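You operate a simulated robot arm through the tools that you are given. There is no shell and no other tool. Be economical: measure what you need, move in short steps, check, and stop when the job is done.

You are at the controls of a simulated robot arm. One attempt, no reset.

Task
Put things in order on the breakfast bar. At the end: the clear tall glass from the breakfast bar is on the grey coaster; the blue custard pot stands where the green sugar box stood; the green sugar box stands where the clear tall glass stood; the clear dressing shaker stands where the blue custard pot stood; whatever was shut is shut again. Leave all else as you found it, and nothing knocked over. Set down upright: tall glass.

Only the result counts: the job must be done as asked and must still hold three seconds after the hand-in. Knocking over, shifting, dropping, spilling or breaking anything else fails it.

Robot
A 6-joint arm with a two-finger parallel gripper, fixed in place. Base frame: the origin is at the foot of the arm, x ahead of it, y to its left, z up; the work surface is at about z = 0. Readings come in mm, degrees, newtons and seconds.
With the tool pointing down near the work surface it reaches from about 180 to 460 mm from the base axis. Its first joint turns from -70.0 to 70.0 degrees. Payload 1.9 kg.
Tool frame: the origin (TCP) lies between the finger pads and is the grasp point; the fingertips stand 23 mm ahead of it; z points along the fingers, y is the line along which they close. Largest opening 94 mm; finger width 38, thickness 10; the body of the gripper, 54 by 96 mm, starts 39 mm behind the TCP.
Orientation is told as [roll, pitch, yaw] about the base's x, y, z axes, in that order, counted from this pose: with the fingers straight down and closing along the base's y, the tool's x points along the base's -x, its y along +y and its z along -z.

Tools
- The arm moves only by the tool nudge_tool. Its argument "increments" is a list of rows, each a list of 7 numbers: the turn, a rotation vector about the tool's x, y, z in units of 5 degrees (1.0 is 5 degrees), then the shift along the tool's x, y, z in units of 25 mm (1.0 is 25 mm), then the closure in counts, from 0 (fully open) to 255 (shut). In form: [[ax, ay, az, x, y, z, claw], ...]. A call has 1 to 12 rows; each row shifts and turns the commanded pose from where the row before left it, along the tool's axes as they then stand. A call with a number of a shift or a turn outside -1 to 1 is refused whole. A row lasts 0.2 s, in which the tool goes at most 50 mm and 8.6 degrees; a call with a longer step from one row to the next is refused whole, and so is a gripper value outside its range. A pose out of reach is approached as far as the arm can. The call stops where the force on the tool passes 40 N (or 10 N more than at its start, if that is more) or the arm is blocked; 0.2 s more then pass. The fingers move at their own pace (about 108 mm/s each) and stop on an object; they squeeze with about 34 N. The grip force told is the motor's: it shows also when the fingers shut on nothing. Time passes only in rows, and 0.2 s behind the last, so rows that do not move let the fingers close. It gives the time, the measured TCP pose, the force on the tool (base axes), the opening and the grip force at its end, in the units of the frame above (readings bear some noise), with the torque about the TCP (base axes, N m) and any sound that the robot's microphone picked up, and new pictures: "show" is both (left out), scene, wrist or none.
- Cameras (640 x 400 px; columns grow to the right, rows downward): "scene" is fixed at [57.6, 318.2, 417.5]; the picture's right is [-0.75, -0.67, 0.00], its down [-0.43, 0.48, -0.77] and it looks along [0.51, -0.57, -0.64] (base axes); focal length 214 px, centre (320, 200). "wrist" rides on the gripper at [86, 16, -75] in the tool frame; the picture's right is [-0.18, 0.98, 0.00], its down [-0.58, -0.11, -0.81] and it looks along [-0.79, -0.15, 0.59] (tool axes); focal length 243 px, centre (320, 200). There is no depth. A picture from a camera that has moved, and an enlarged one, comes with that camera's place and axes in the base frame and with its lens.
- close_up(camera, box): a new picture of the part [left, top, right, bottom] of that camera's present view, enlarged. No time passes.
- finish_job(): hands the job in; it is judged then, once.

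Work in short steps. Places have to be worked out from the pictures, the camera data and where the tool is seen: move nearer, look again, correct. Check each grasp and each placing, and mend what went wrong. You have 120 turns and 200 pictures in all, those below and enlarged ones among them. Open the gripper and draw the arm clear of the work before you hand the job in, unless the task says otherwise; then end with one line.

The tools are called after ">>>" as name(argument=value, ...) on one line, values as JSON. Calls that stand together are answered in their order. nudge_tool: Moves the arm, as the interface text tells. Its arguments: {"type":"object","properties":{"increments":{"type":"array","items":{"type":"array","items":{"type":"number"}}},"show":{"type":"string","enum":["both","scene","wrist","none"]}},"required":["increments"]} The other tools are called the same way: close_up (camera, box) takes an enlarged picture of a part of a camera's view; finish_job () hands the job in.

At the start:

```text
time: 0.0
eef_pos: [323.0, -48.4, 337.8]
tcp_rot: [0.0, -0.2, 0.0]
wrist_force: [-0.1, 0.8, 0.0]
torque: [-0.01, -0.02, -0.01]
opening: 93.9
gripper_force: 0.1
```

scene: 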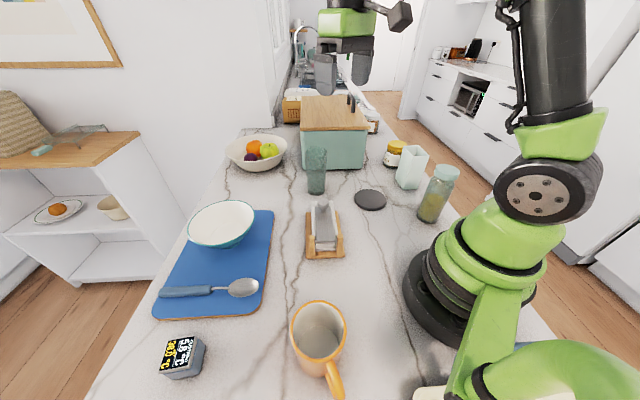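
wrist: 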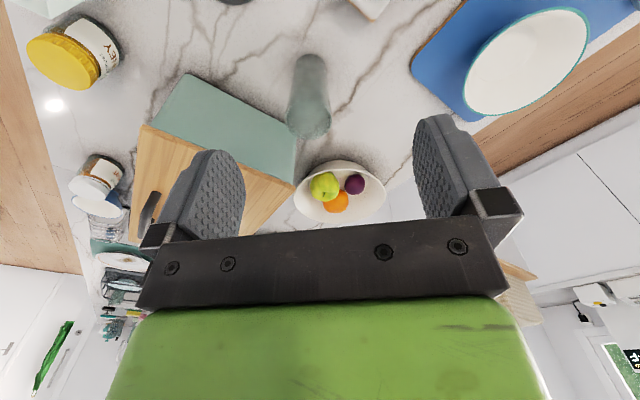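

I'll start by enlarging the scene to identify the objects.

>>> close_up(camera="scene", box=[270, 80, 480, 240])

>>> close_up(camera="wrist", box=[0, 0, 400, 250])

```text
2.50 times, centred on (375, 160) of scene
camera zoom: at [57.6, 318.2, 417.5], right [-0.75, -0.67, 0.0], down [-0.43, 0.48, -0.77], along [0.51, -0.57, -0.64], focal length 536 px, centre (182, 300)
```

zoom: 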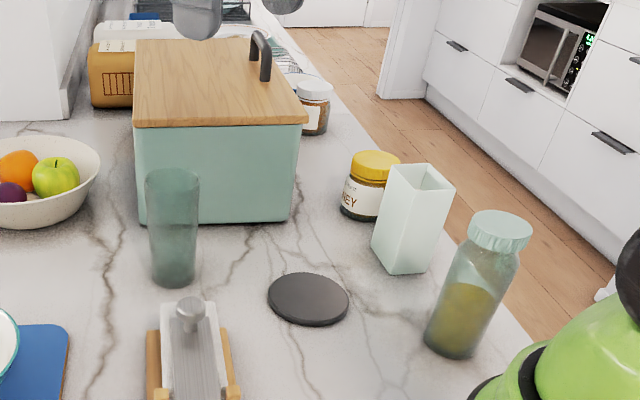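

```text
1.60 times, centred on (200, 125) of wrist
camera zoom: at [236.0, -33.9, 411.2], right [0.18, 0.98, 0.0], down [0.58, -0.11, 0.81], along [0.79, -0.15, -0.59], focal length 388 px, centre (512, 320)
```

zoom: 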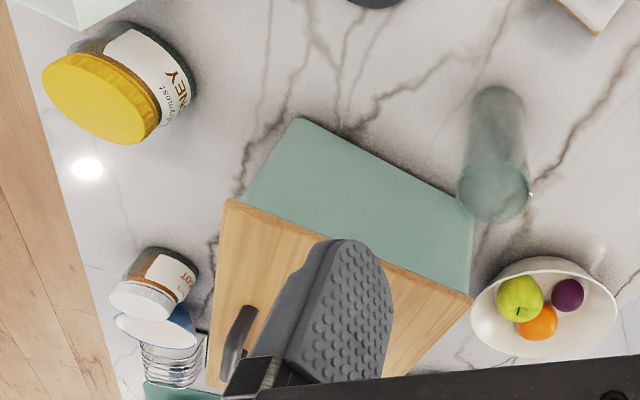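

The bin at the back looks out of reach, and no blue pot is visible yet. I'll enlarge the other regions.

>>> close_up(camera="scene", box=[150, 190, 390, 400])

>>> close_up(camera="scene", box=[280, 180, 360, 270])

>>> close_up(camera="scene", box=[220, 70, 400, 180])

>>> close_up(camera="scene", box=[400, 250, 640, 400])

```text
1.90 times, centred on (270, 295) of scene
camera zoom: at [57.6, 318.2, 417.5], right [-0.75, -0.67, 0.0], down [-0.43, 0.48, -0.77], along [0.51, -0.57, -0.64], focal length 408 px, centre (415, 19)
```

zoom: 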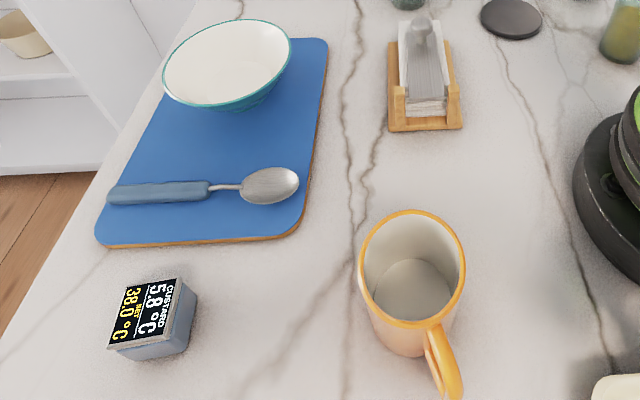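

```text
4.44 times, centred on (320, 225) of scene
camera zoom: at [57.6, 318.2, 417.5], right [-0.75, -0.67, 0.0], down [-0.43, 0.48, -0.77], along [0.51, -0.57, -0.64], focal length 953 px, centre (320, 89)
```

zoom: 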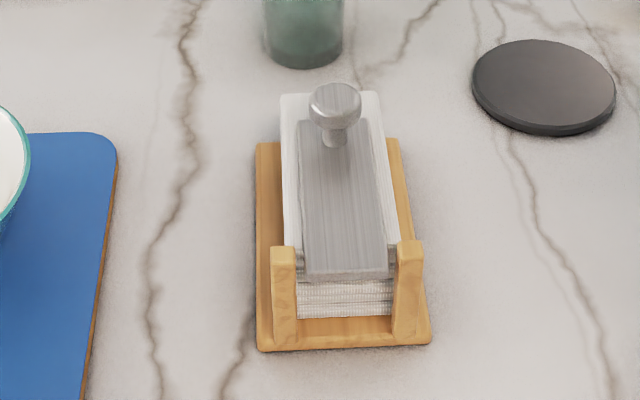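

```text
3.56 times, centred on (310, 125) of scene
camera zoom: at [57.6, 318.2, 417.5], right [-0.75, -0.67, 0.0], down [-0.43, 0.48, -0.77], along [0.51, -0.57, -0.64], focal length 763 px, centre (356, 467)
```

zoom: 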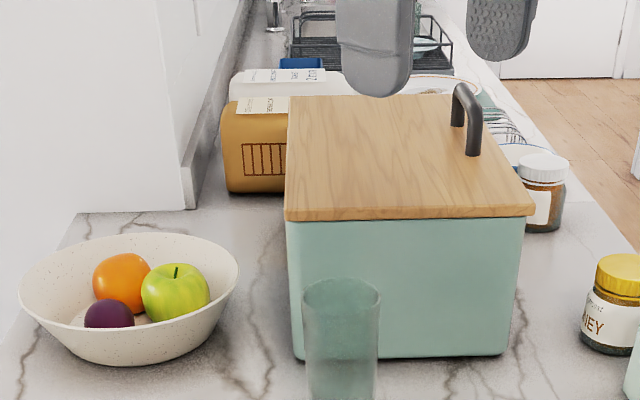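

```text
2.67 times, centred on (520, 325) of scene
camera zoom: at [57.6, 318.2, 417.5], right [-0.75, -0.67, 0.0], down [-0.43, 0.48, -0.77], along [0.51, -0.57, -0.64], focal length 572 px, centre (-213, -133)
```

zoom: 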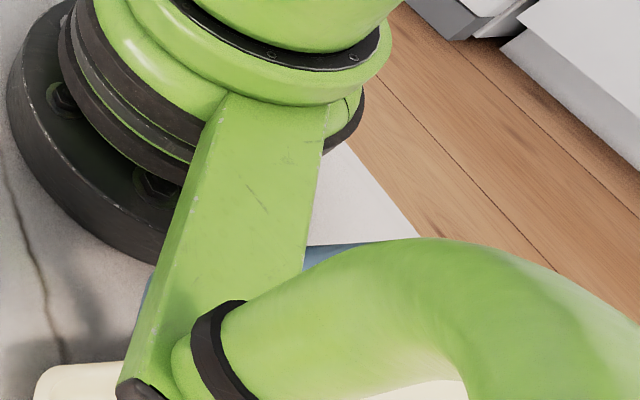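

The small blue-grey block carries the label "CUSTARD", so I'm reading it closely. I'm also checking the square green box.

>>> close_up(camera="scene", box=[150, 325, 220, 390])

>>> close_up(camera="scene", box=[380, 130, 480, 230])

```text
6.15 times, centred on (185, 358) of scene
camera zoom: at [57.6, 318.2, 417.5], right [-0.75, -0.67, 0.0], down [-0.43, 0.48, -0.77], along [0.51, -0.57, -0.64], focal length 1320 px, centre (1151, -769)
```

zoom: 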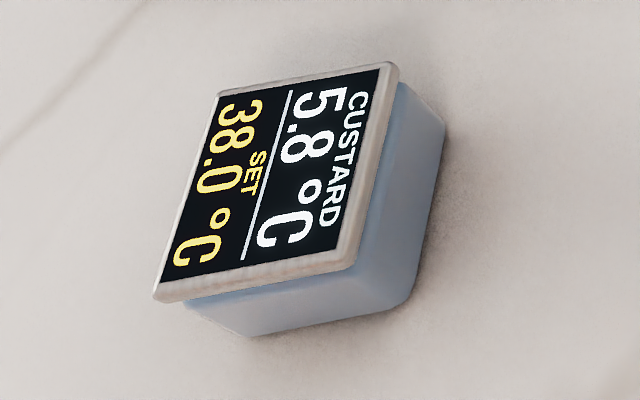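

```text
4.00 times, centred on (430, 180) of scene
camera zoom: at [57.6, 318.2, 417.5], right [-0.75, -0.67, 0.0], down [-0.43, 0.48, -0.77], along [0.51, -0.57, -0.64], focal length 858 px, centre (-120, 280)
```

zoom: 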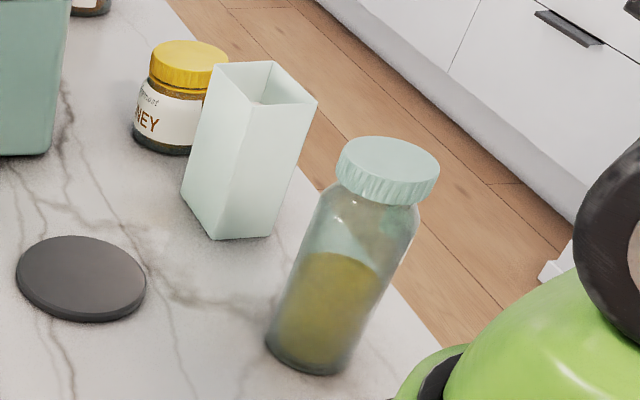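

The blue block is the custard pot, the pale green open square box is the sugar box, and the shaker holds the dressing. The glass is near (430,-86) and about 135 mm tall. I'll move above it with the gripper open.

>>> nudge_tool(increments=[[0, 0, 0, -0.71, -0.25, 0.9, 0], [0, 0, 0, -0.71, -0.25, 0.9, 0], [0, 0, 0, -0.71, -0.25, 0.9, 0], [0, 0, 0, -0.71, -0.25, 0.9, 0], [0, 0, 0, -0.71, -0.25, 0.9, 0], [0, 0, 0, -0.71, -0.25, 0.9, 0], [0, 0, 0, 0, 0, 0, 0]])

```text
time: 1.6
eef_pos: [430.0, -86.2, 204.3]
tcp_rot: [0.1, -0.1, 0.0]
wrist_force: [0.0, 0.9, 0.5]
torque: [0.0, -0.01, -0.01]
opening: 94.1
gripper_force: 0.0
camera wrist: at [342.6, -71.4, 277.2], right [0.18, 0.98, 0.0], down [0.58, -0.11, 0.81], along [0.79, -0.15, -0.59], focal length 243 px, centre (320, 200)
```

scene: 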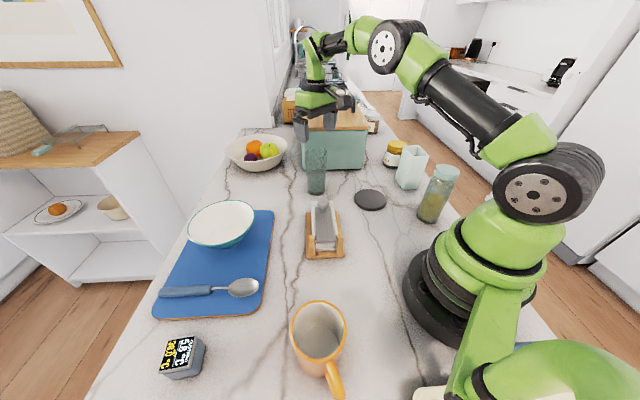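
wrist: 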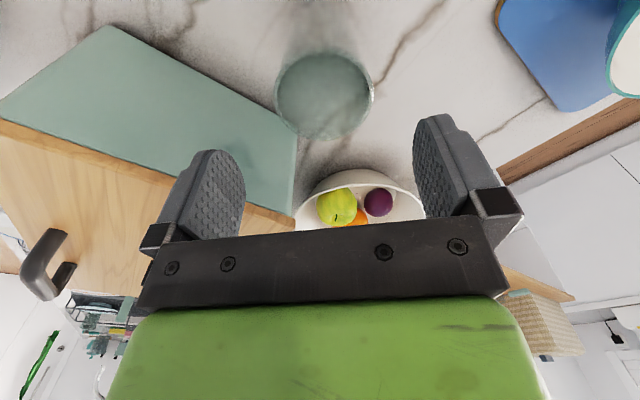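

The rim sits at about (426,-85), so the alignment is good. Descending to z≈108.

>>> nudge_tool(increments=[[0, 0, 0, 0.12, 0.05, 0.8, 0], [0, 0, 0, 0, 0, 0.8, 0], [0, 0, 0, 0, 0, 0.8, 0], [0, 0, 0, 0, 0, 0.8, 0], [0, 0, 0, 0, 0, 0.65, 0], [0, 0, 0, 0, 0, 0, 0]])

```text
time: 3.0
eef_pos: [427.8, -84.4, 108.3]
tcp_rot: [0.1, -0.1, 0.0]
wrist_force: [0.2, -0.4, -0.4]
torque: [-0.01, -0.02, 0.01]
opening: 94.1
gripper_force: 0.1
camera wrist: at [339.7, -69.0, 180.7], right [0.18, 0.98, 0.0], down [0.58, -0.11, 0.81], along [0.79, -0.15, -0.59], focal length 243 px, centre (320, 200)
```

scene: 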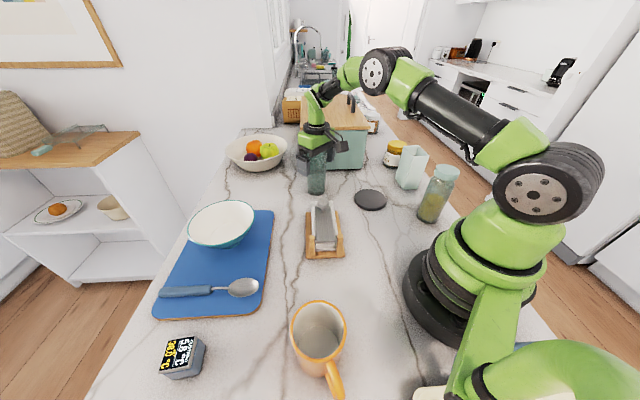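
wrist: 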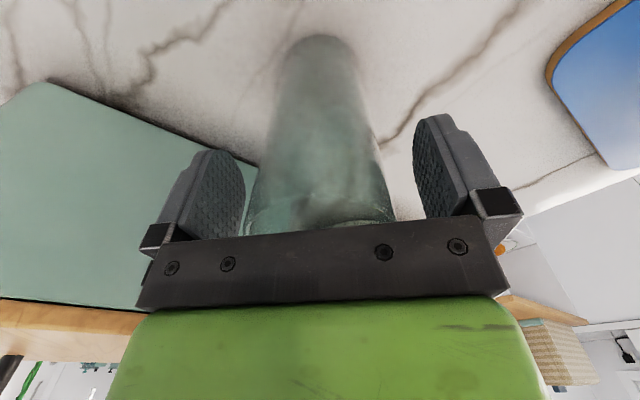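

The glass is between the fingers. Closing gently.

>>> nudge_tool(increments=[[0, 0, 0, 0, 0, 0, 130], [0, 0, 0, 0, 0, 0, 130], [0, 0, 0, 0, 0, 0, 130]], show="wrist")

```text
time: 3.8
eef_pos: [427.0, -82.4, 108.9]
tcp_rot: [0.1, -0.1, 0.2]
wrist_force: [0.6, -0.2, -0.6]
torque: [0.04, -0.07, -0.07]
opening: 61.7
gripper_force: 34.3
camera wrist: at [339.7, -69.0, 180.8], right [0.18, 0.98, 0.0], down [0.58, -0.11, 0.81], along [0.79, -0.15, -0.59], focal length 243 px, centre (320, 200)
```

wrist: 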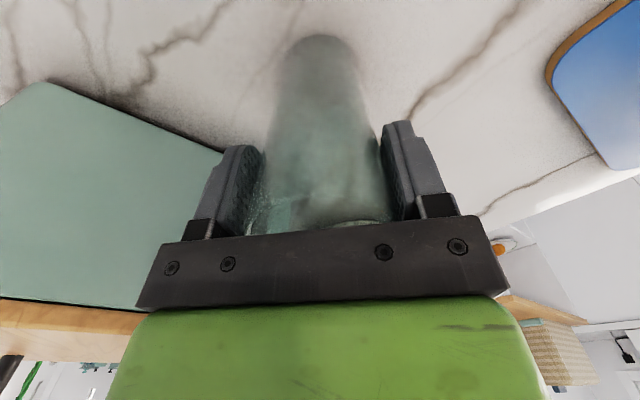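

The grip holds at 61.7 mm. Lifting 80 mm and moving back, off to one side of the coaster, so I can see it.

>>> nudge_tool(increments=[[0, 0, 0, 0, 0, -0.5, 130], [0, 0, 0, 0, 0, -0.9, 130], [0, 0, 0, 0, 0, -0.9, 130], [0, 0, 0, 0, 0, -0.9, 130], [0, 0, 0, 1, 0, 0, 130], [0, 0, 0, 1, 0, 0, 130], [0, 0, 0, 1, 0, 0, 130], [0, 0, 0, 1, 0, 0, 130], [0, 0, 0, 1, 0, 0, 130], [0, 0, 0, 0, 0, 0, 130]])

```text
time: 6.0
eef_pos: [300.6, -84.1, 186.9]
tcp_rot: [0.1, 0.0, 0.0]
wrist_force: [-0.3, 0.1, -1.7]
torque: [0.02, 0.01, 0.02]
opening: 62.1
gripper_force: 34.2
camera wrist: at [214.8, -69.3, 260.1], right [0.18, 0.98, 0.0], down [0.58, -0.11, 0.81], along [0.79, -0.15, -0.59], focal length 243 px, centre (320, 200)
```

scene: 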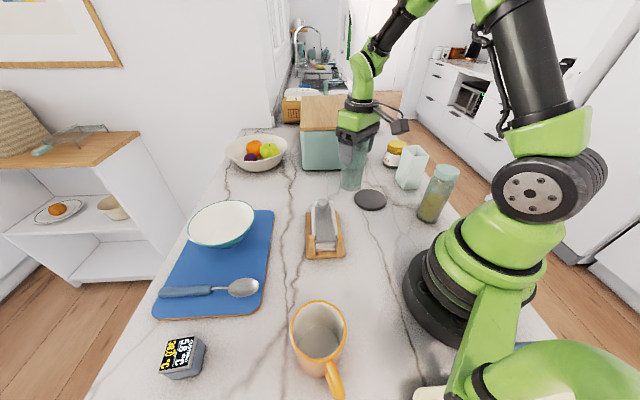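
wrist: 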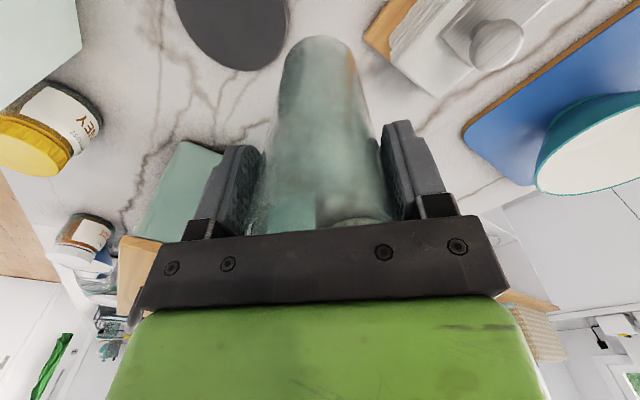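

The coaster centre comes out near (272,-156). Moving the glass over it and then checking.

>>> nudge_tool(increments=[[0, 0, 0, 0.38, -0.95, 0, 130], [0, 0, 0, 0.38, -0.95, 0, 130], [0, 0, 0, 0.4, -0.95, 0, 130], [0, 0, 0, 0, 0, 1, 130], [0, 0, 0, 0, 0, 0.8, 130], [0, 0, 0, 0, 0, 0, 130]])

>>> close_up(camera="scene", box=[330, 110, 430, 230])

```text
time: 7.4
eef_pos: [272.1, -157.3, 141.2]
tcp_rot: [0.1, -0.1, 0.0]
wrist_force: [-0.2, -0.7, -1.9]
torque: [0.02, 0.03, 0.01]
opening: 62.4
gripper_force: 33.9
camera wrist: at [185.3, -142.4, 214.9], right [0.18, 0.98, 0.0], down [0.58, -0.11, 0.81], along [0.79, -0.15, -0.59], focal length 243 px, centre (320, 200)
```

scene: 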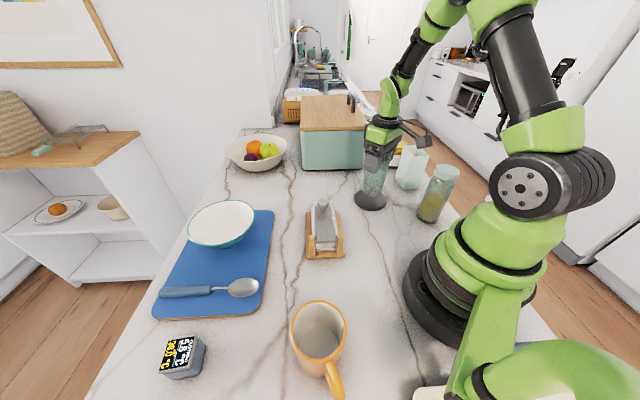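
wrist: 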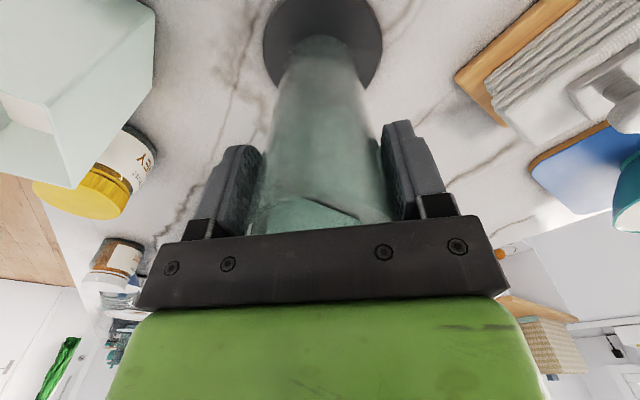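

```text
3.33 times, centred on (380, 170) of scene
camera zoom: at [57.6, 318.2, 417.5], right [-0.75, -0.67, 0.0], down [-0.43, 0.48, -0.77], along [0.51, -0.57, -0.64], focal length 715 px, centre (120, 300)
```

zoom: 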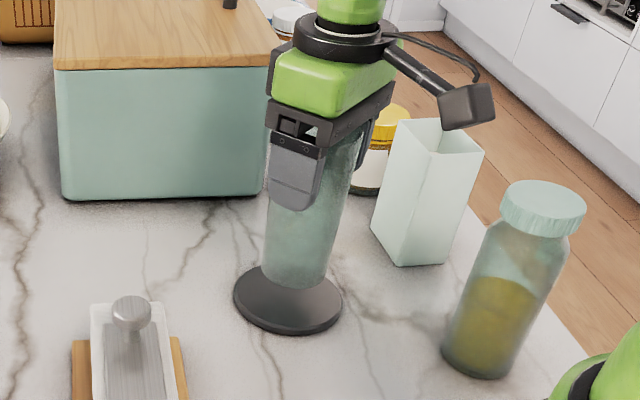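

The glass is laterally centred over the coaster. Lowering it in small steps.

>>> nudge_tool(increments=[[0, 0, 0, 0, 0, 0.4, 130], [0, 0, 0, 0, 0, 0.4, 130], [0, 0, 0, 0, 0, 0.12, 130], [0, 0, 0, 0, 0, 0, 130]])

>>> close_up(camera="scene", box=[330, 150, 410, 220])

```text
time: 8.4
eef_pos: [273.2, -155.9, 118.5]
tcp_rot: [0.1, -0.1, 0.0]
wrist_force: [-0.4, 0.3, -2.1]
torque: [0.01, 0.01, 0.0]
opening: 62.2
gripper_force: 33.6
camera wrist: at [186.1, -141.7, 191.4], right [0.18, 0.98, 0.0], down [0.58, -0.11, 0.81], along [0.79, -0.15, -0.59], focal length 243 px, centre (320, 200)
```

scene: 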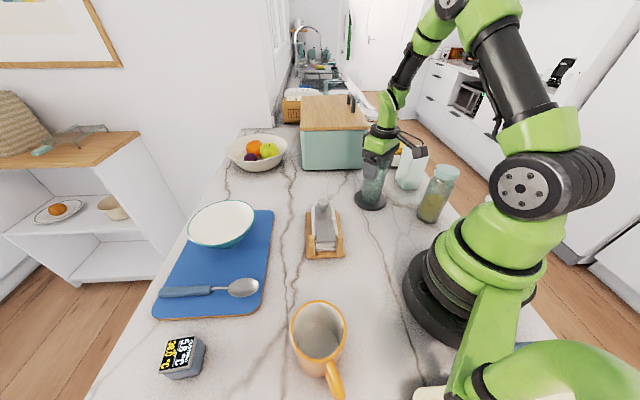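
wrist: 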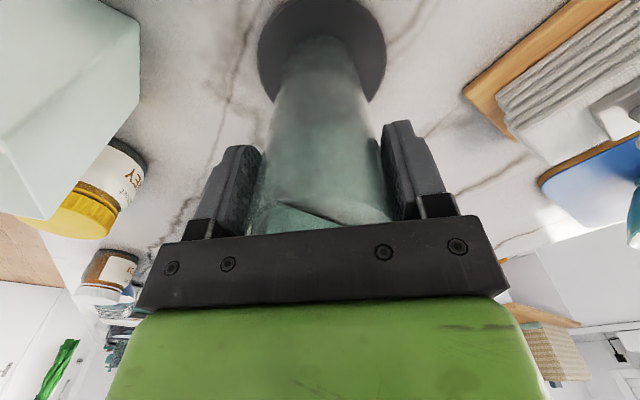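

```text
5.71 times, centred on (370, 185) of scene
camera zoom: at [57.6, 318.2, 417.5], right [-0.75, -0.67, 0.0], down [-0.43, 0.48, -0.77], along [0.51, -0.57, -0.64], focal length 1226 px, centre (34, 286)
```

zoom: 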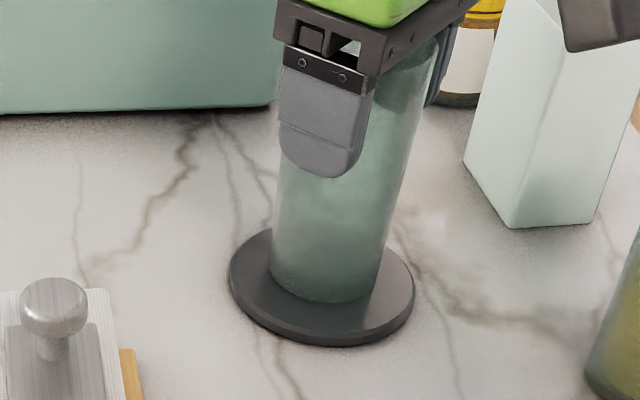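

Nearly there. Easing down further and watching the vertical force.

>>> nudge_tool(increments=[[0, 0, 0, 0, 0, 0.06, 130], [0, 0, 0, 0, 0, 0.06, 130], [0, 0, 0, 0, 0, 0, 130]], show="none")

```text
time: 9.2
eef_pos: [273.8, -157.4, 116.3]
tcp_rot: [-0.1, -0.2, 0.0]
wrist_force: [-4.5, -0.7, 19.5]
torque: [0.02, 0.26, -0.04]
opening: 62.4
gripper_force: 34.2
```

Contact confirmed. Releasing and rising.

>>> nudge_tool(increments=[[0, 0, 0, 0, 0, -0.03, 130], [0, 0, 0, 0, 0, 0, 0], [0, 0, 0, 0, 0, 0, 0], [0, 0, 0, 0, 0, 0, 0], [0, 0, 0, 0, 0, -1, 0], [0, 0, 0, 0, 0, -1, 0], [0, 0, 0, 0, 0, -1, 0], [0, 0, 0, 0, 0, -1, 0], [0, 0, 0, 0, 0, 0, 0]])

>>> close_up(camera="scene", box=[330, 130, 430, 220])

```text
time: 11.2
eef_pos: [272.3, -157.0, 216.1]
tcp_rot: [0.1, -0.1, 0.0]
wrist_force: [0.3, 0.9, -0.3]
torque: [-0.04, 0.01, -0.01]
opening: 93.9
gripper_force: 0.0
camera wrist: at [184.8, -141.5, 289.9], right [0.18, 0.98, 0.0], down [0.58, -0.11, 0.81], along [0.79, -0.15, -0.59], focal length 243 px, centre (320, 200)
```

scene: 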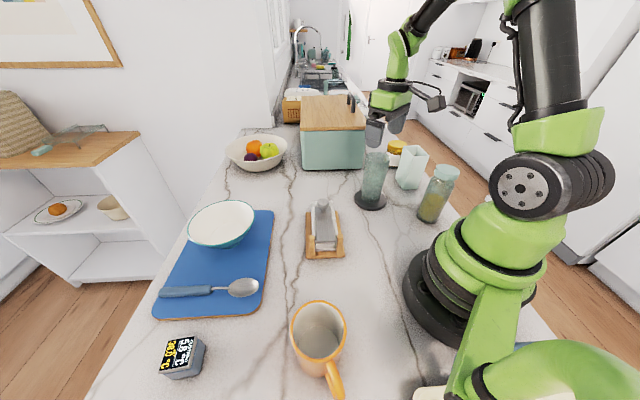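
wrist: 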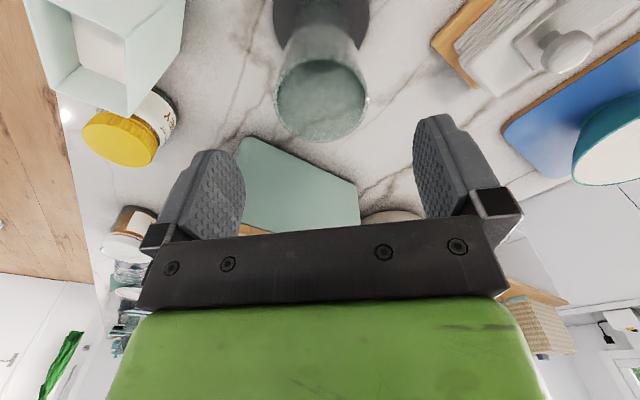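

```text
4.44 times, centred on (380, 175) of scene
camera zoom: at [57.6, 318.2, 417.5], right [-0.75, -0.67, 0.0], down [-0.43, 0.48, -0.77], along [0.51, -0.57, -0.64], focal length 953 px, centre (53, 311)
```

zoom: 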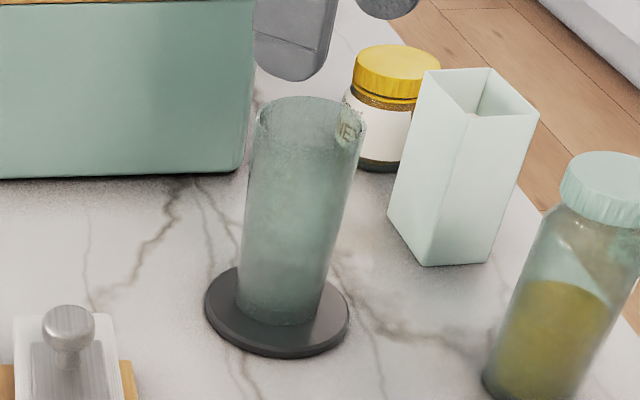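

The glass stands on the coaster. The sugar box is a rectangle of about 64×46 mm at roughly (232,-317), and gripping its short side needs a yaw of about -35°. Moving over it.

>>> nudge_tool(increments=[[0, 0, 0, 0.25, -0.9, 0, 0], [0, 0, 0, 0.25, -0.9, 0, 0], [0, 0, 0, 0.25, -0.9, 0, 0], [0, 0, 0, 0.25, -0.9, 0, 0], [0, 0, 0, 0.25, -0.9, 0, 0], [0, 0, 0, 0.25, -0.9, 0, 0], [0, 0, 0, 0.1, -0.9, 0, 0]], show="none")

>>> nudge_tool(increments=[[0, 0, 1, 0, 0, 0, 0], [0, 0, 1, 0, 0, 0, 0], [0, 0, 1, 0, 0, 0, 0], [0, 0, 1, 0, 0, 0, 0], [0, 0, 1, 0, 0, 0, 0], [0, 0, 1, 0, 0, 0, 0], [0, 0, 1, 0, 0, 0, 0], [0, 0, 0, 0, 0, 0, 0]])

```text
time: 12.8
eef_pos: [232.7, -314.6, 214.2]
tcp_rot: [0.0, 0.0, 0.0]
wrist_force: [0.4, 0.3, 0.3]
torque: [0.02, 0.01, 0.0]
opening: 93.6
gripper_force: 0.1
```

```text
time: 14.6
eef_pos: [233.1, -314.1, 215.2]
tcp_rot: [0.1, 0.0, -35.1]
wrist_force: [0.4, 0.4, 0.7]
torque: [0.02, 0.02, -0.02]
opening: 94.0
gripper_force: 0.1
camera wrist: at [170.7, -252.0, 289.5], right [0.72, 0.7, 0.0], down [0.41, -0.42, 0.81], along [0.56, -0.58, -0.59], focal length 243 px, centre (320, 200)
```

scene: 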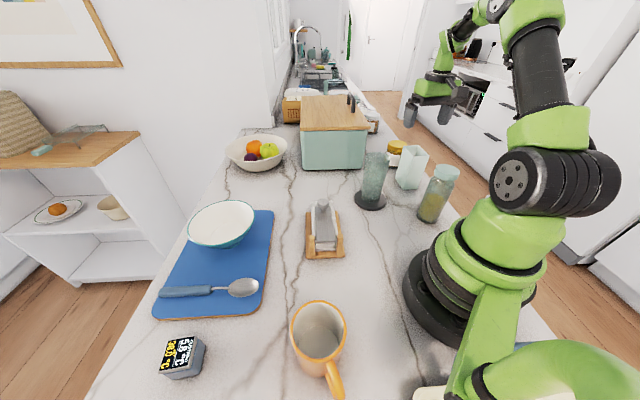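
wrist: 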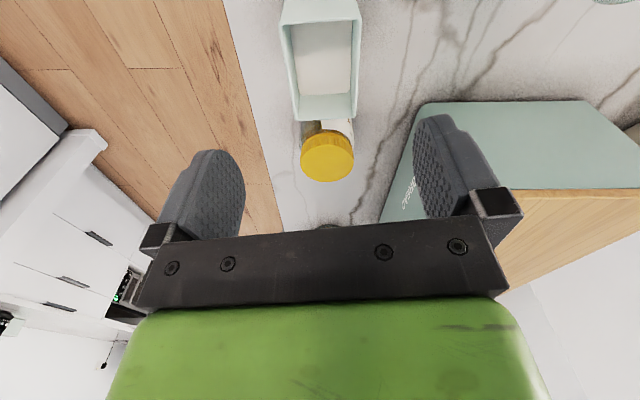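

The sugar box top centre is at (233,-314) and its axis is near -41°. I'll turn 5° more and descend to z≈88.

>>> nudge_tool(increments=[[0, 0, 1, 0, 0, 0, 0], [0, 0, 0, 0, 0, 0.85, 0], [0, 0, 0, 0, 0, 0.85, 0], [0, 0, 0, 0, 0, 0.85, 0], [0, 0, 0, 0, 0, 0.85, 0], [0, 0, 0, 0, 0, 0.85, 0], [0, 0, 0, 0, 0, 0.8, 0], [0, 0, 0, 0, 0, 0, 0]], show="wrist")

```text
time: 16.4
eef_pos: [234.2, -312.8, 89.7]
tcp_rot: [0.1, 0.0, -40.0]
wrist_force: [0.6, 0.5, 0.4]
torque: [-0.01, 0.02, -0.01]
opening: 94.3
gripper_force: 0.2
camera wrist: at [177.6, -245.7, 163.0], right [0.77, 0.63, 0.0], down [0.37, -0.46, 0.81], along [0.51, -0.62, -0.59], focal length 243 px, centre (320, 200)
```

wrist: 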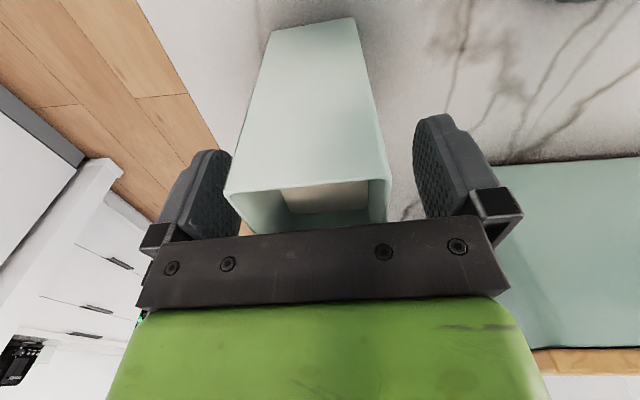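

The box is between the fingers. Closing.

>>> nudge_tool(increments=[[0, 0, 0, 0, 0, 0, 170], [0, 0, 0, 0, 0, 0, 170], [0, 0, 0, 0, 0, 0, 170], [0, 0, 0, 0, 0, 0, 170]], show="wrist")

```text
time: 17.4
eef_pos: [232.7, -312.2, 89.4]
tcp_rot: [0.1, 0.0, -40.0]
wrist_force: [-0.1, 0.0, 0.5]
torque: [-0.05, -0.06, 0.02]
opening: 49.8
gripper_force: 33.7
camera wrist: at [177.5, -245.7, 163.3], right [0.77, 0.63, 0.0], down [0.37, -0.46, 0.81], along [0.51, -0.62, -0.59], focal length 243 px, centre (320, 200)
```

wrist: 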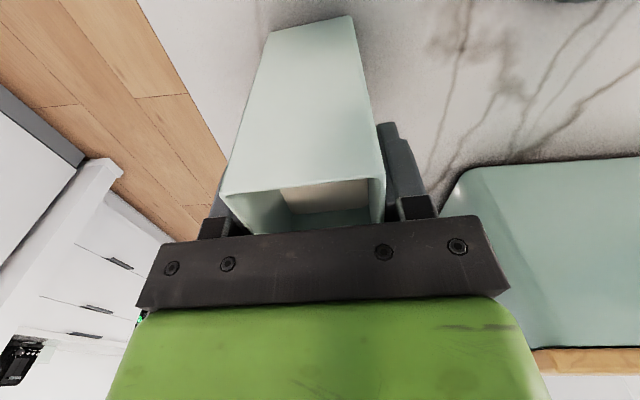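

Gripped at 49.8 mm. Lifting it 150 mm, clear of everything.

>>> nudge_tool(increments=[[0, 0, 0, 0, 0, -0.5, 170], [0, 0, 0, 0, 0, -0.9, 170], [0, 0, 0, 0, 0, -0.9, 170], [0, 0, 0, 0, 0, -0.9, 170], [0, 0, 0, 0, 0, -0.9, 170], [0, 0, 0, 0, 0, -0.9, 170], [0, 0, 0, 0, 0, -0.9, 170], [0, 0, 0, 0, 0, 0, 170]], show="wrist")

>>> nudge_tool(increments=[[0, 0, 0, 0, 0.9, 0, 170], [0, 0, 0, 0, 0.9, 0, 170], [0, 0, 0, 0, 0.9, 0, 170], [0, 0, 0, 0, 0.9, 0, 170], [0, 0, 0, 0, 0.9, 0, 170], [0, 0, 0, 0, 0.9, 0, 170], [0, 0, 0, 0, 0.9, 0, 170], [0, 0, 0, 0, 0.9, 0, 170], [0, 0, 0, 0, 0.9, 0, 170], [0, 0, 0, 0, 0.9, 0, 170], [0, 0, 0, 0, 0.9, 0, 170], [0, 0, 0, 0, 0.9, 0, 170]])

```text
time: 19.2
eef_pos: [234.0, -312.6, 238.8]
tcp_rot: [0.1, 0.0, -39.9]
wrist_force: [-0.2, -0.4, -2.2]
torque: [0.04, 0.03, 0.0]
opening: 49.9
gripper_force: 34.4
camera wrist: at [177.3, -246.9, 310.7], right [0.77, 0.63, 0.0], down [0.37, -0.46, 0.81], along [0.51, -0.62, -0.59], focal length 243 px, centre (320, 200)
```

wrist: 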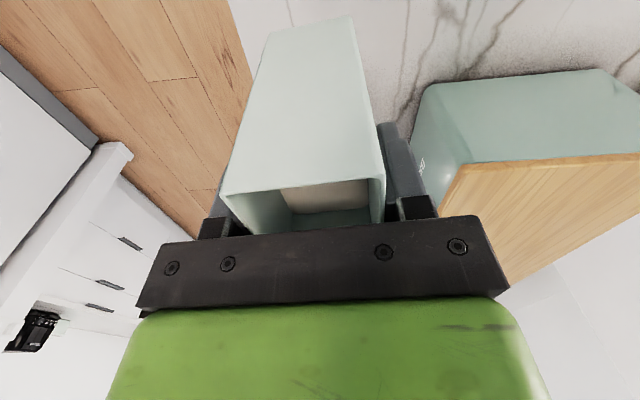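

```text
time: 21.8
eef_pos: [406.1, -106.6, 239.8]
tcp_rot: [0.2, -0.1, -39.9]
wrist_force: [-0.1, -0.3, -2.0]
torque: [0.01, 0.02, 0.01]
opening: 49.8
gripper_force: 33.9
camera wrist: at [350.7, -41.0, 311.8], right [0.77, 0.63, 0.0], down [0.37, -0.46, 0.81], along [0.51, -0.62, -0.59], focal length 243 px, centre (320, 200)
```

scene: 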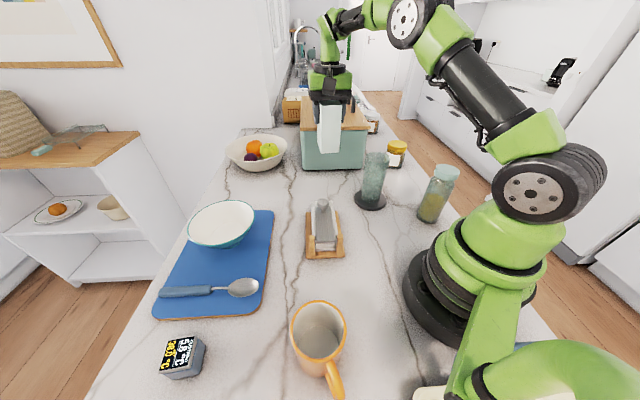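
wrist: 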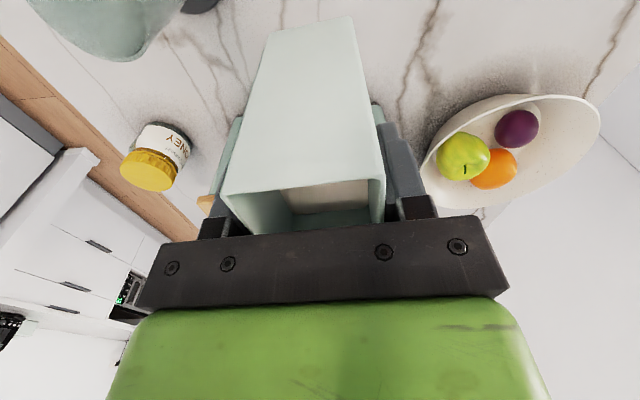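

Final alignment over the glass's old spot, then lowering to just above the surface.

>>> nudge_tool(increments=[[0, 0, 0, -0.06, 0.65, 0, 170], [0, 0, 0, -0.06, 0.65, 0, 170], [0, 0, 0, 0, 0, 0.9, 170], [0, 0, 0, 0, 0, 0.9, 170], [0, 0, 0, 0, 0, 0.9, 170], [0, 0, 0, 0, 0, 0.9, 170], [0, 0, 0, 0, 0, 0.9, 170], [0, 0, 0, 0, 0, 0.9, 170], [0, 0, 0, 0, 0, 0.4, 170], [0, 0, 0, 0, 0, 0, 170]])

>>> close_up(camera="scene", box=[270, 110, 370, 210])

```text
time: 24.0
eef_pos: [428.3, -84.2, 92.6]
tcp_rot: [0.1, 0.0, -39.9]
wrist_force: [0.3, 0.1, -2.3]
torque: [-0.04, 0.01, -0.02]
opening: 49.7
gripper_force: 34.1
camera wrist: at [373.0, -17.1, 165.8], right [0.77, 0.63, 0.0], down [0.37, -0.46, 0.81], along [0.51, -0.62, -0.59], focal length 243 px, centre (320, 200)
```

scene: 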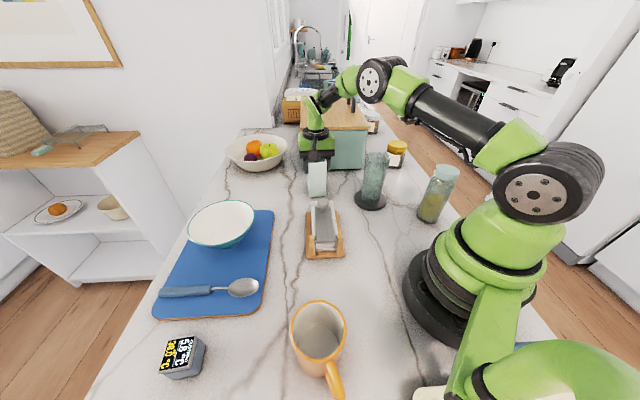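
wrist: 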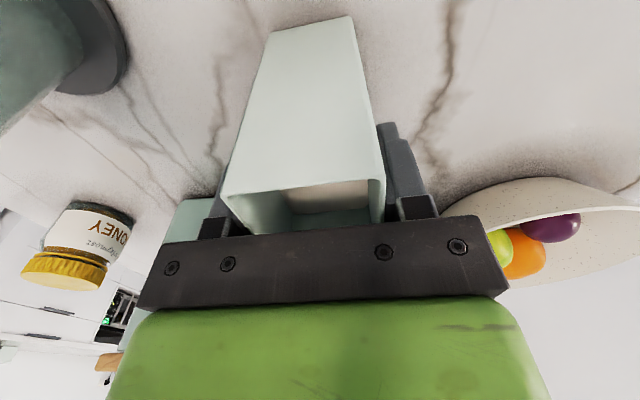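

```text
4.00 times, centred on (320, 160) of scene
camera zoom: at [57.6, 318.2, 417.5], right [-0.75, -0.67, 0.0], down [-0.43, 0.48, -0.77], along [0.51, -0.57, -0.64], focal length 858 px, centre (320, 360)
```

zoom: 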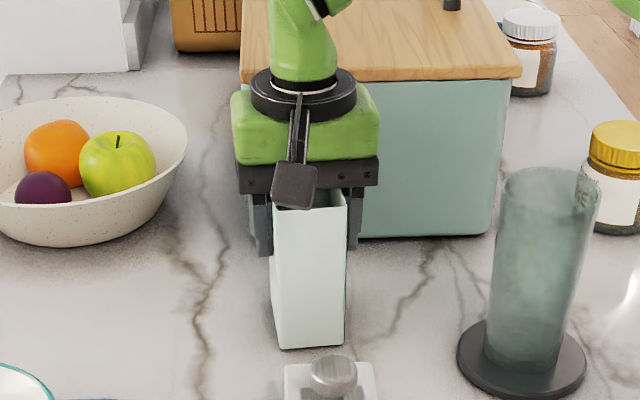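

Only about 3 mm remain. Lowering to contact.

>>> nudge_tool(increments=[[0, 0, 0, 0, 0, 0.06, 170], [0, 0, 0, 0, 0, 0.05, 170], [0, 0, 0, 0, 0, 0, 170]], show="none")

```text
time: 24.8
eef_pos: [429.5, -82.0, 91.3]
tcp_rot: [0.2, 0.1, -40.0]
wrist_force: [0.1, -0.8, -2.0]
torque: [-0.02, 0.0, -0.02]
opening: 49.7
gripper_force: 34.3
```

>>> nudge_tool(increments=[[0, 0, 0, 0, 0, 0.05, 170], [0, 0, 0, 0, 0, 0, 170]], show="none")

```text
time: 25.4
eef_pos: [430.7, -82.8, 89.8]
tcp_rot: [0.2, 0.0, -40.0]
wrist_force: [-2.8, 1.2, 7.9]
torque: [-0.24, 0.25, -0.14]
opening: 49.9
gripper_force: 34.0
```

The vertical force has gone positive, so the box is down. Releasing and rising.

>>> nudge_tool(increments=[[0, 0, 0, 0, 0, 0, 0], [0, 0, 0, 0, 0, 0, 0], [0, 0, 0, 0, 0, 0, 0], [0, 0, 0, 0, 0, -1, 0], [0, 0, 0, 0, 0, -1, 0], [0, 0, 0, 0, 0, -1, 0], [0, 0, 0, 0, 0, -1, 0], [0, 0, 0, 0, 0, -1, 0], [0, 0, 0, 0, 0, -1, 0], [0, 0, 0, 0, 0, 0, 0]])

>>> close_up(camera="scene", box=[270, 80, 480, 240])

```text
time: 27.6
eef_pos: [430.0, -85.1, 240.2]
tcp_rot: [0.1, 0.0, -40.0]
wrist_force: [0.2, 0.0, -0.2]
torque: [0.06, 0.02, 0.03]
opening: 94.2
gripper_force: 0.0
camera wrist: at [373.8, -17.8, 313.8], right [0.77, 0.63, 0.0], down [0.37, -0.46, 0.81], along [0.51, -0.62, -0.59], focal length 243 px, centre (320, 200)
```

scene: 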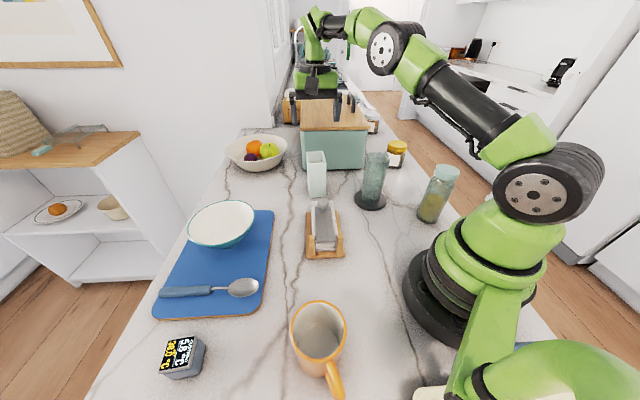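
wrist: 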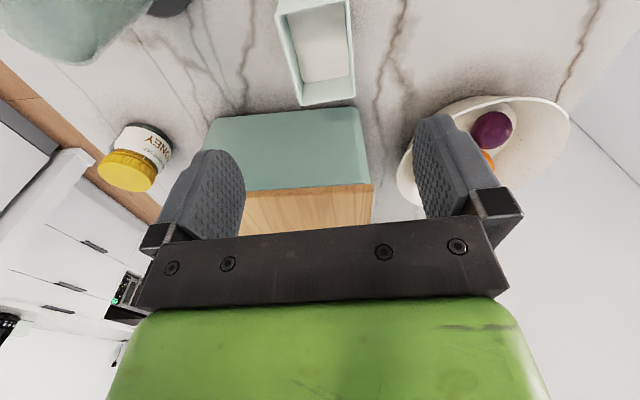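

```text
2.50 times, centred on (375, 160) of scene
camera zoom: at [57.6, 318.2, 417.5], right [-0.75, -0.67, 0.0], down [-0.43, 0.48, -0.77], along [0.51, -0.57, -0.64], focal length 536 px, centre (182, 300)
```

zoom: 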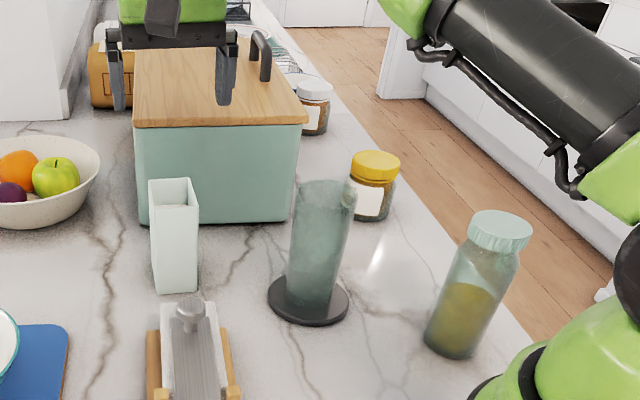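

Both placements look right. Next is the custard pot, so I'm turning back to yaw 0 and travelling to the left side.

>>> nudge_tool(increments=[[0, 0, -1, 0, 0, 0, 0], [0, 0, -1, 0, 0, 0, 0], [0, 0, -1, 0, 0, 0, 0], [0, 0, -1, 0, 0, 0, 0], [0, 0, -1, 0, 0, 0, 0], [0, 0, -1, 0, 0, 0, 0], [0, 0, -1, 0, 0, 0, 0], [0, 0, -1, 0, 0, 0, 0]], show="none")

>>> nudge_tool(increments=[[0, 0, 0, 0.38, 0.95, 0, 0], [0, 0, 0, 0.38, 0.95, 0, 0], [0, 0, 0, 0.38, 0.95, 0, 0], [0, 0, 0, 0.38, 0.95, 0, 0], [0, 0, 0, 0.38, 0.95, 0, 0], [0, 0, 0, 0.38, 0.95, 0, 0], [0, 0, 0, 0.38, 0.95, 0, 0], [0, 0, 0, 0.38, 0.95, 0, 0], [0, 0, 0, 0.38, 0.95, 0, 0], [0, 0, 0, 0.38, 0.95, 0, 0], [0, 0, 0, 0.38, 0.95, 0, 0], [0, 0, 0, 0.38, 0.95, 0, 0]], show="none")

>>> nudge_tool(increments=[[0, 0, 0, 0.38, 0.95, 0, 0], [0, 0, 0, 0.38, 0.95, 0, 0], [0, 0, 0, 0.38, 0.95, 0, 0], [0, 0, -1, 0.38, 0.95, 0, 0], [0, 0, -1, 0, 0, 0, 0], [0, 0, -1, 0, 0, 0, 0], [0, 0, -1, 0, 0, 0, 0], [0, 0, -1, 0, 0, 0, 0], [0, 0, -1, 0, 0, 0, 0], [0, 0, -1, 0, 0, 0, 0], [0, 0, -1, 0, 0, 0, 0], [0, 0, -1, 0, 0, 0, 0]])

```text
time: 29.4
eef_pos: [430.3, -83.6, 238.6]
tcp_rot: [0.1, -0.1, 0.1]
wrist_force: [-0.4, -1.1, -0.1]
torque: [0.03, -0.01, 0.0]
opening: 93.8
gripper_force: 0.1
```

```text
time: 32.0
eef_pos: [316.0, 203.1, 240.0]
tcp_rot: [0.2, 0.0, 0.0]
wrist_force: [1.0, -0.1, 1.1]
torque: [0.02, 0.02, -0.01]
opening: 94.0
gripper_force: 0.0
```

```text
time: 34.6
eef_pos: [278.3, 297.6, 238.8]
tcp_rot: [-0.1, -0.1, 45.0]
wrist_force: [0.0, -0.4, -0.6]
torque: [-0.02, -0.01, 0.01]
opening: 94.2
gripper_force: 0.1
camera wrist: at [205.3, 245.6, 312.6], right [-0.57, 0.82, 0.0], down [0.49, 0.33, 0.81], along [0.67, 0.46, -0.59], focal length 243 px, centre (320, 200)
```

scene: 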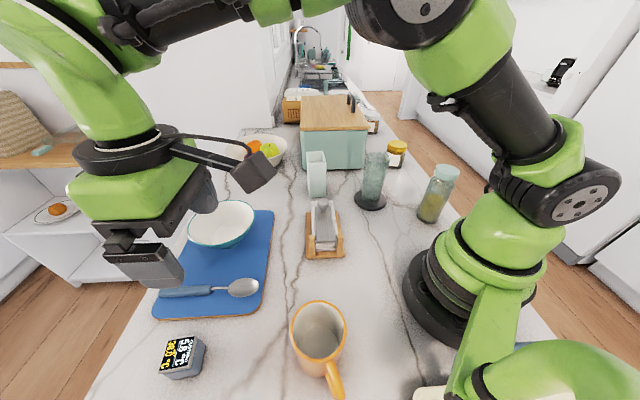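
wrist: 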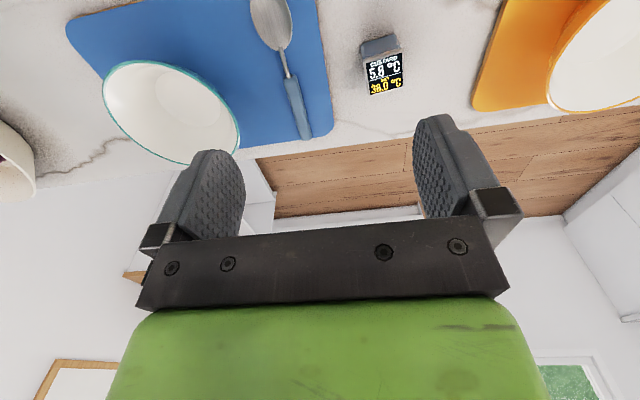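

The custard pot is near (276,382). Moving over it and lowering to z≈140 for a closer look.

>>> nudge_tool(increments=[[0, 0, 0, -0.5, 0.6, 0, 0], [0, 0, 0, -0.5, 0.6, 0, 0], [0, 0, 0, -0.5, 0.6, 0, 0], [0, 0, 0, -0.45, 0.6, 0, 0], [0, 0, 0, 0, 0, 0.8, 0], [0, 0, 0, 0, 0, 0.8, 0], [0, 0, 0, 0, 0, 0.8, 0], [0, 0, 0, 0, 0, 0.8, 0], [0, 0, 0, 0, 0, 0.8, 0], [0, 0, 0, 0, 0, 0, 0]])

>>> close_up(camera="wrist", box=[240, 0, 440, 180])

```text
time: 36.8
eef_pos: [268.8, 373.2, 138.2]
tcp_rot: [0.0, -0.1, 45.0]
wrist_force: [0.3, -0.5, 0.2]
torque: [0.03, 0.02, 0.03]
opening: 94.1
gripper_force: 0.1
out of reach, approached as far as the arm can: row 3, 4, 6, 8
camera wrist: at [196.9, 321.7, 212.0], right [-0.56, 0.83, 0.0], down [0.49, 0.33, 0.81], along [0.67, 0.46, -0.59], focal length 243 px, centre (320, 200)
```

scene: 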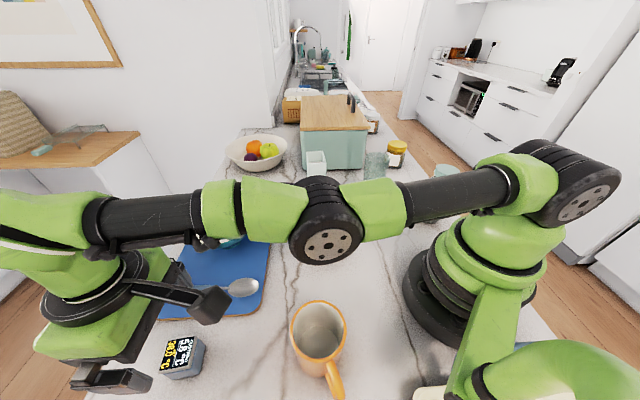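
wrist: 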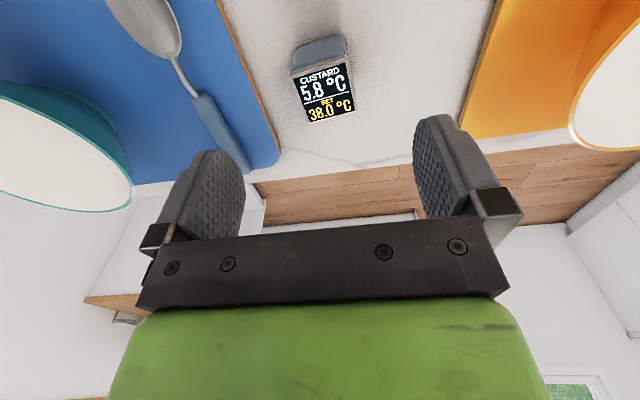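

```text
2.22 times, centred on (340, 90) of wrist
camera zoom: at [196.9, 321.7, 212.0], right [-0.56, 0.83, 0.0], down [0.49, 0.33, 0.81], along [0.67, 0.46, -0.59], focal length 539 px, centre (276, 444)
```

zoom: 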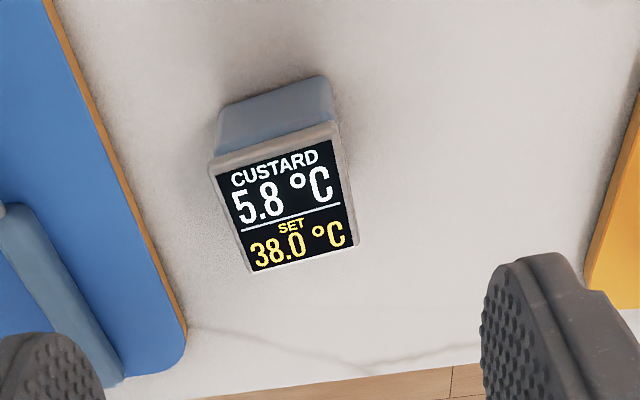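

The pot centre is at about (278,383), radius 474, just past the vertical-tool reach. I'll set yaw to 50° and tilt the tool 10° outward. Then I'll come down to z≈60 above it.

>>> nudge_tool(increments=[[0, 0, -1, 0, 0, 0, 0], [0, -1, 0, 0, 0, 0, 0], [0, -1, 0, 0, 0, 0, 0], [0, 0, 0, 0, 0, 0.8, 0], [0, 0, 0, 0, 0, 0.8, 0], [0, 0, 0, 0, 0, 0.8, 0], [0, 0, 0, 0, 0, 0.7, 0], [0, 0, 0, 0, 0, 0, 0]])

```text
time: 38.6
eef_pos: [285.0, 397.6, 63.5]
tcp_rot: [0.0, -10.2, 50.0]
wrist_force: [0.5, 0.4, -0.1]
torque: [-0.01, -0.02, 0.0]
opening: 93.9
gripper_force: 0.1
out of reach, approached as far as the arm can: row 2, 3, 5, 6, 7
camera wrist: at [210.1, 330.8, 121.1], right [-0.64, 0.77, 0.03], down [0.36, 0.26, 0.9], along [0.68, 0.58, -0.44], focal length 243 px, centre (320, 200)
```

scene: 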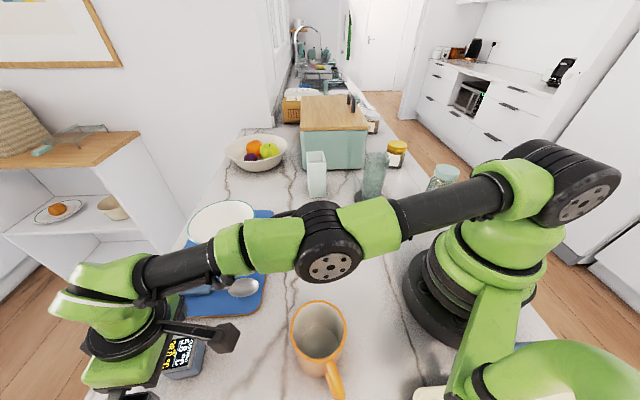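
wrist: 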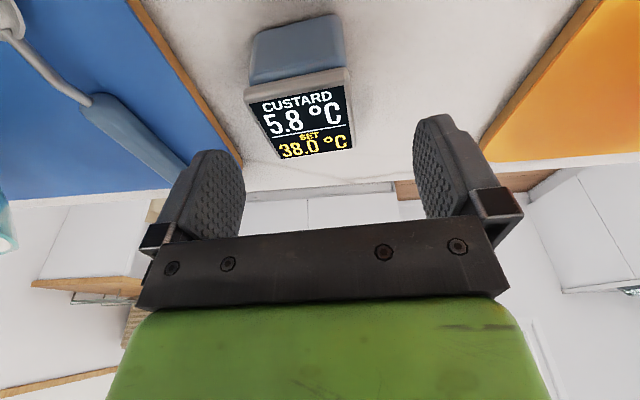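

The pot centre refines to (280,384). First I'll correct inward and sideways and read the pose before descending.

>>> nudge_tool(increments=[[0, 0, 0, 0.55, -0.19, -0.1, 0], [0, 0, 0, 0, 0, 0, 0]], show="wrist")

```text
time: 39.2
eef_pos: [287.0, 392.1, 62.2]
tcp_rot: [0.0, -10.1, 50.0]
wrist_force: [0.0, 0.0, -1.1]
torque: [0.01, 0.04, -0.01]
opening: 94.1
gripper_force: 0.1
out of reach, approached as far as the arm can: row 1
camera wrist: at [212.1, 327.2, 120.3], right [-0.64, 0.77, 0.03], down [0.36, 0.26, 0.9], along [0.68, 0.58, -0.44], focal length 243 px, centre (320, 200)
```

wrist: 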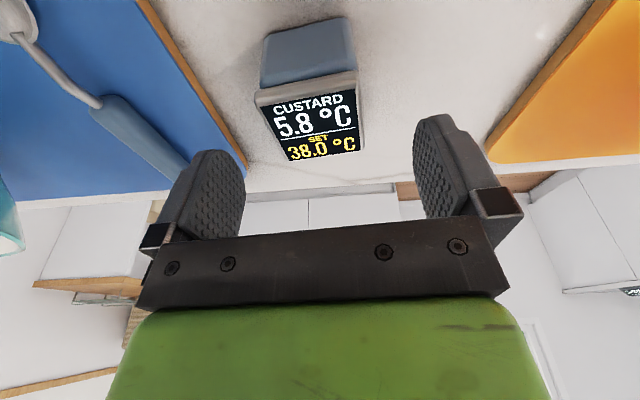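

>>> nudge_tool(increments=[[0, 0, 0, 0.5, 0, 0, 0], [0, 0, 0, 0, 0, 0, 0]], show="none")

```text
time: 39.8
eef_pos: [287.6, 392.9, 58.6]
tcp_rot: [0.0, -10.2, 50.0]
wrist_force: [-0.1, -0.7, -1.2]
torque: [-0.06, 0.03, -0.01]
opening: 94.1
gripper_force: 0.0
out of reach, approached as far as the arm can: row 1
```

The command is still beyond reach. Stepping further inward.

>>> nudge_tool(increments=[[0, 0, 0, 0.5, 0, 0, 0], [0, 0, 0, 0, 0, 0, 0]], show="none")

```text
time: 40.4
eef_pos: [285.8, 394.0, 55.8]
tcp_rot: [0.1, -10.1, 50.0]
wrist_force: [0.0, -0.1, 0.2]
torque: [0.0, -0.01, 0.01]
opening: 94.0
gripper_force: 0.0
out of reach, approached as far as the arm can: row 1
```

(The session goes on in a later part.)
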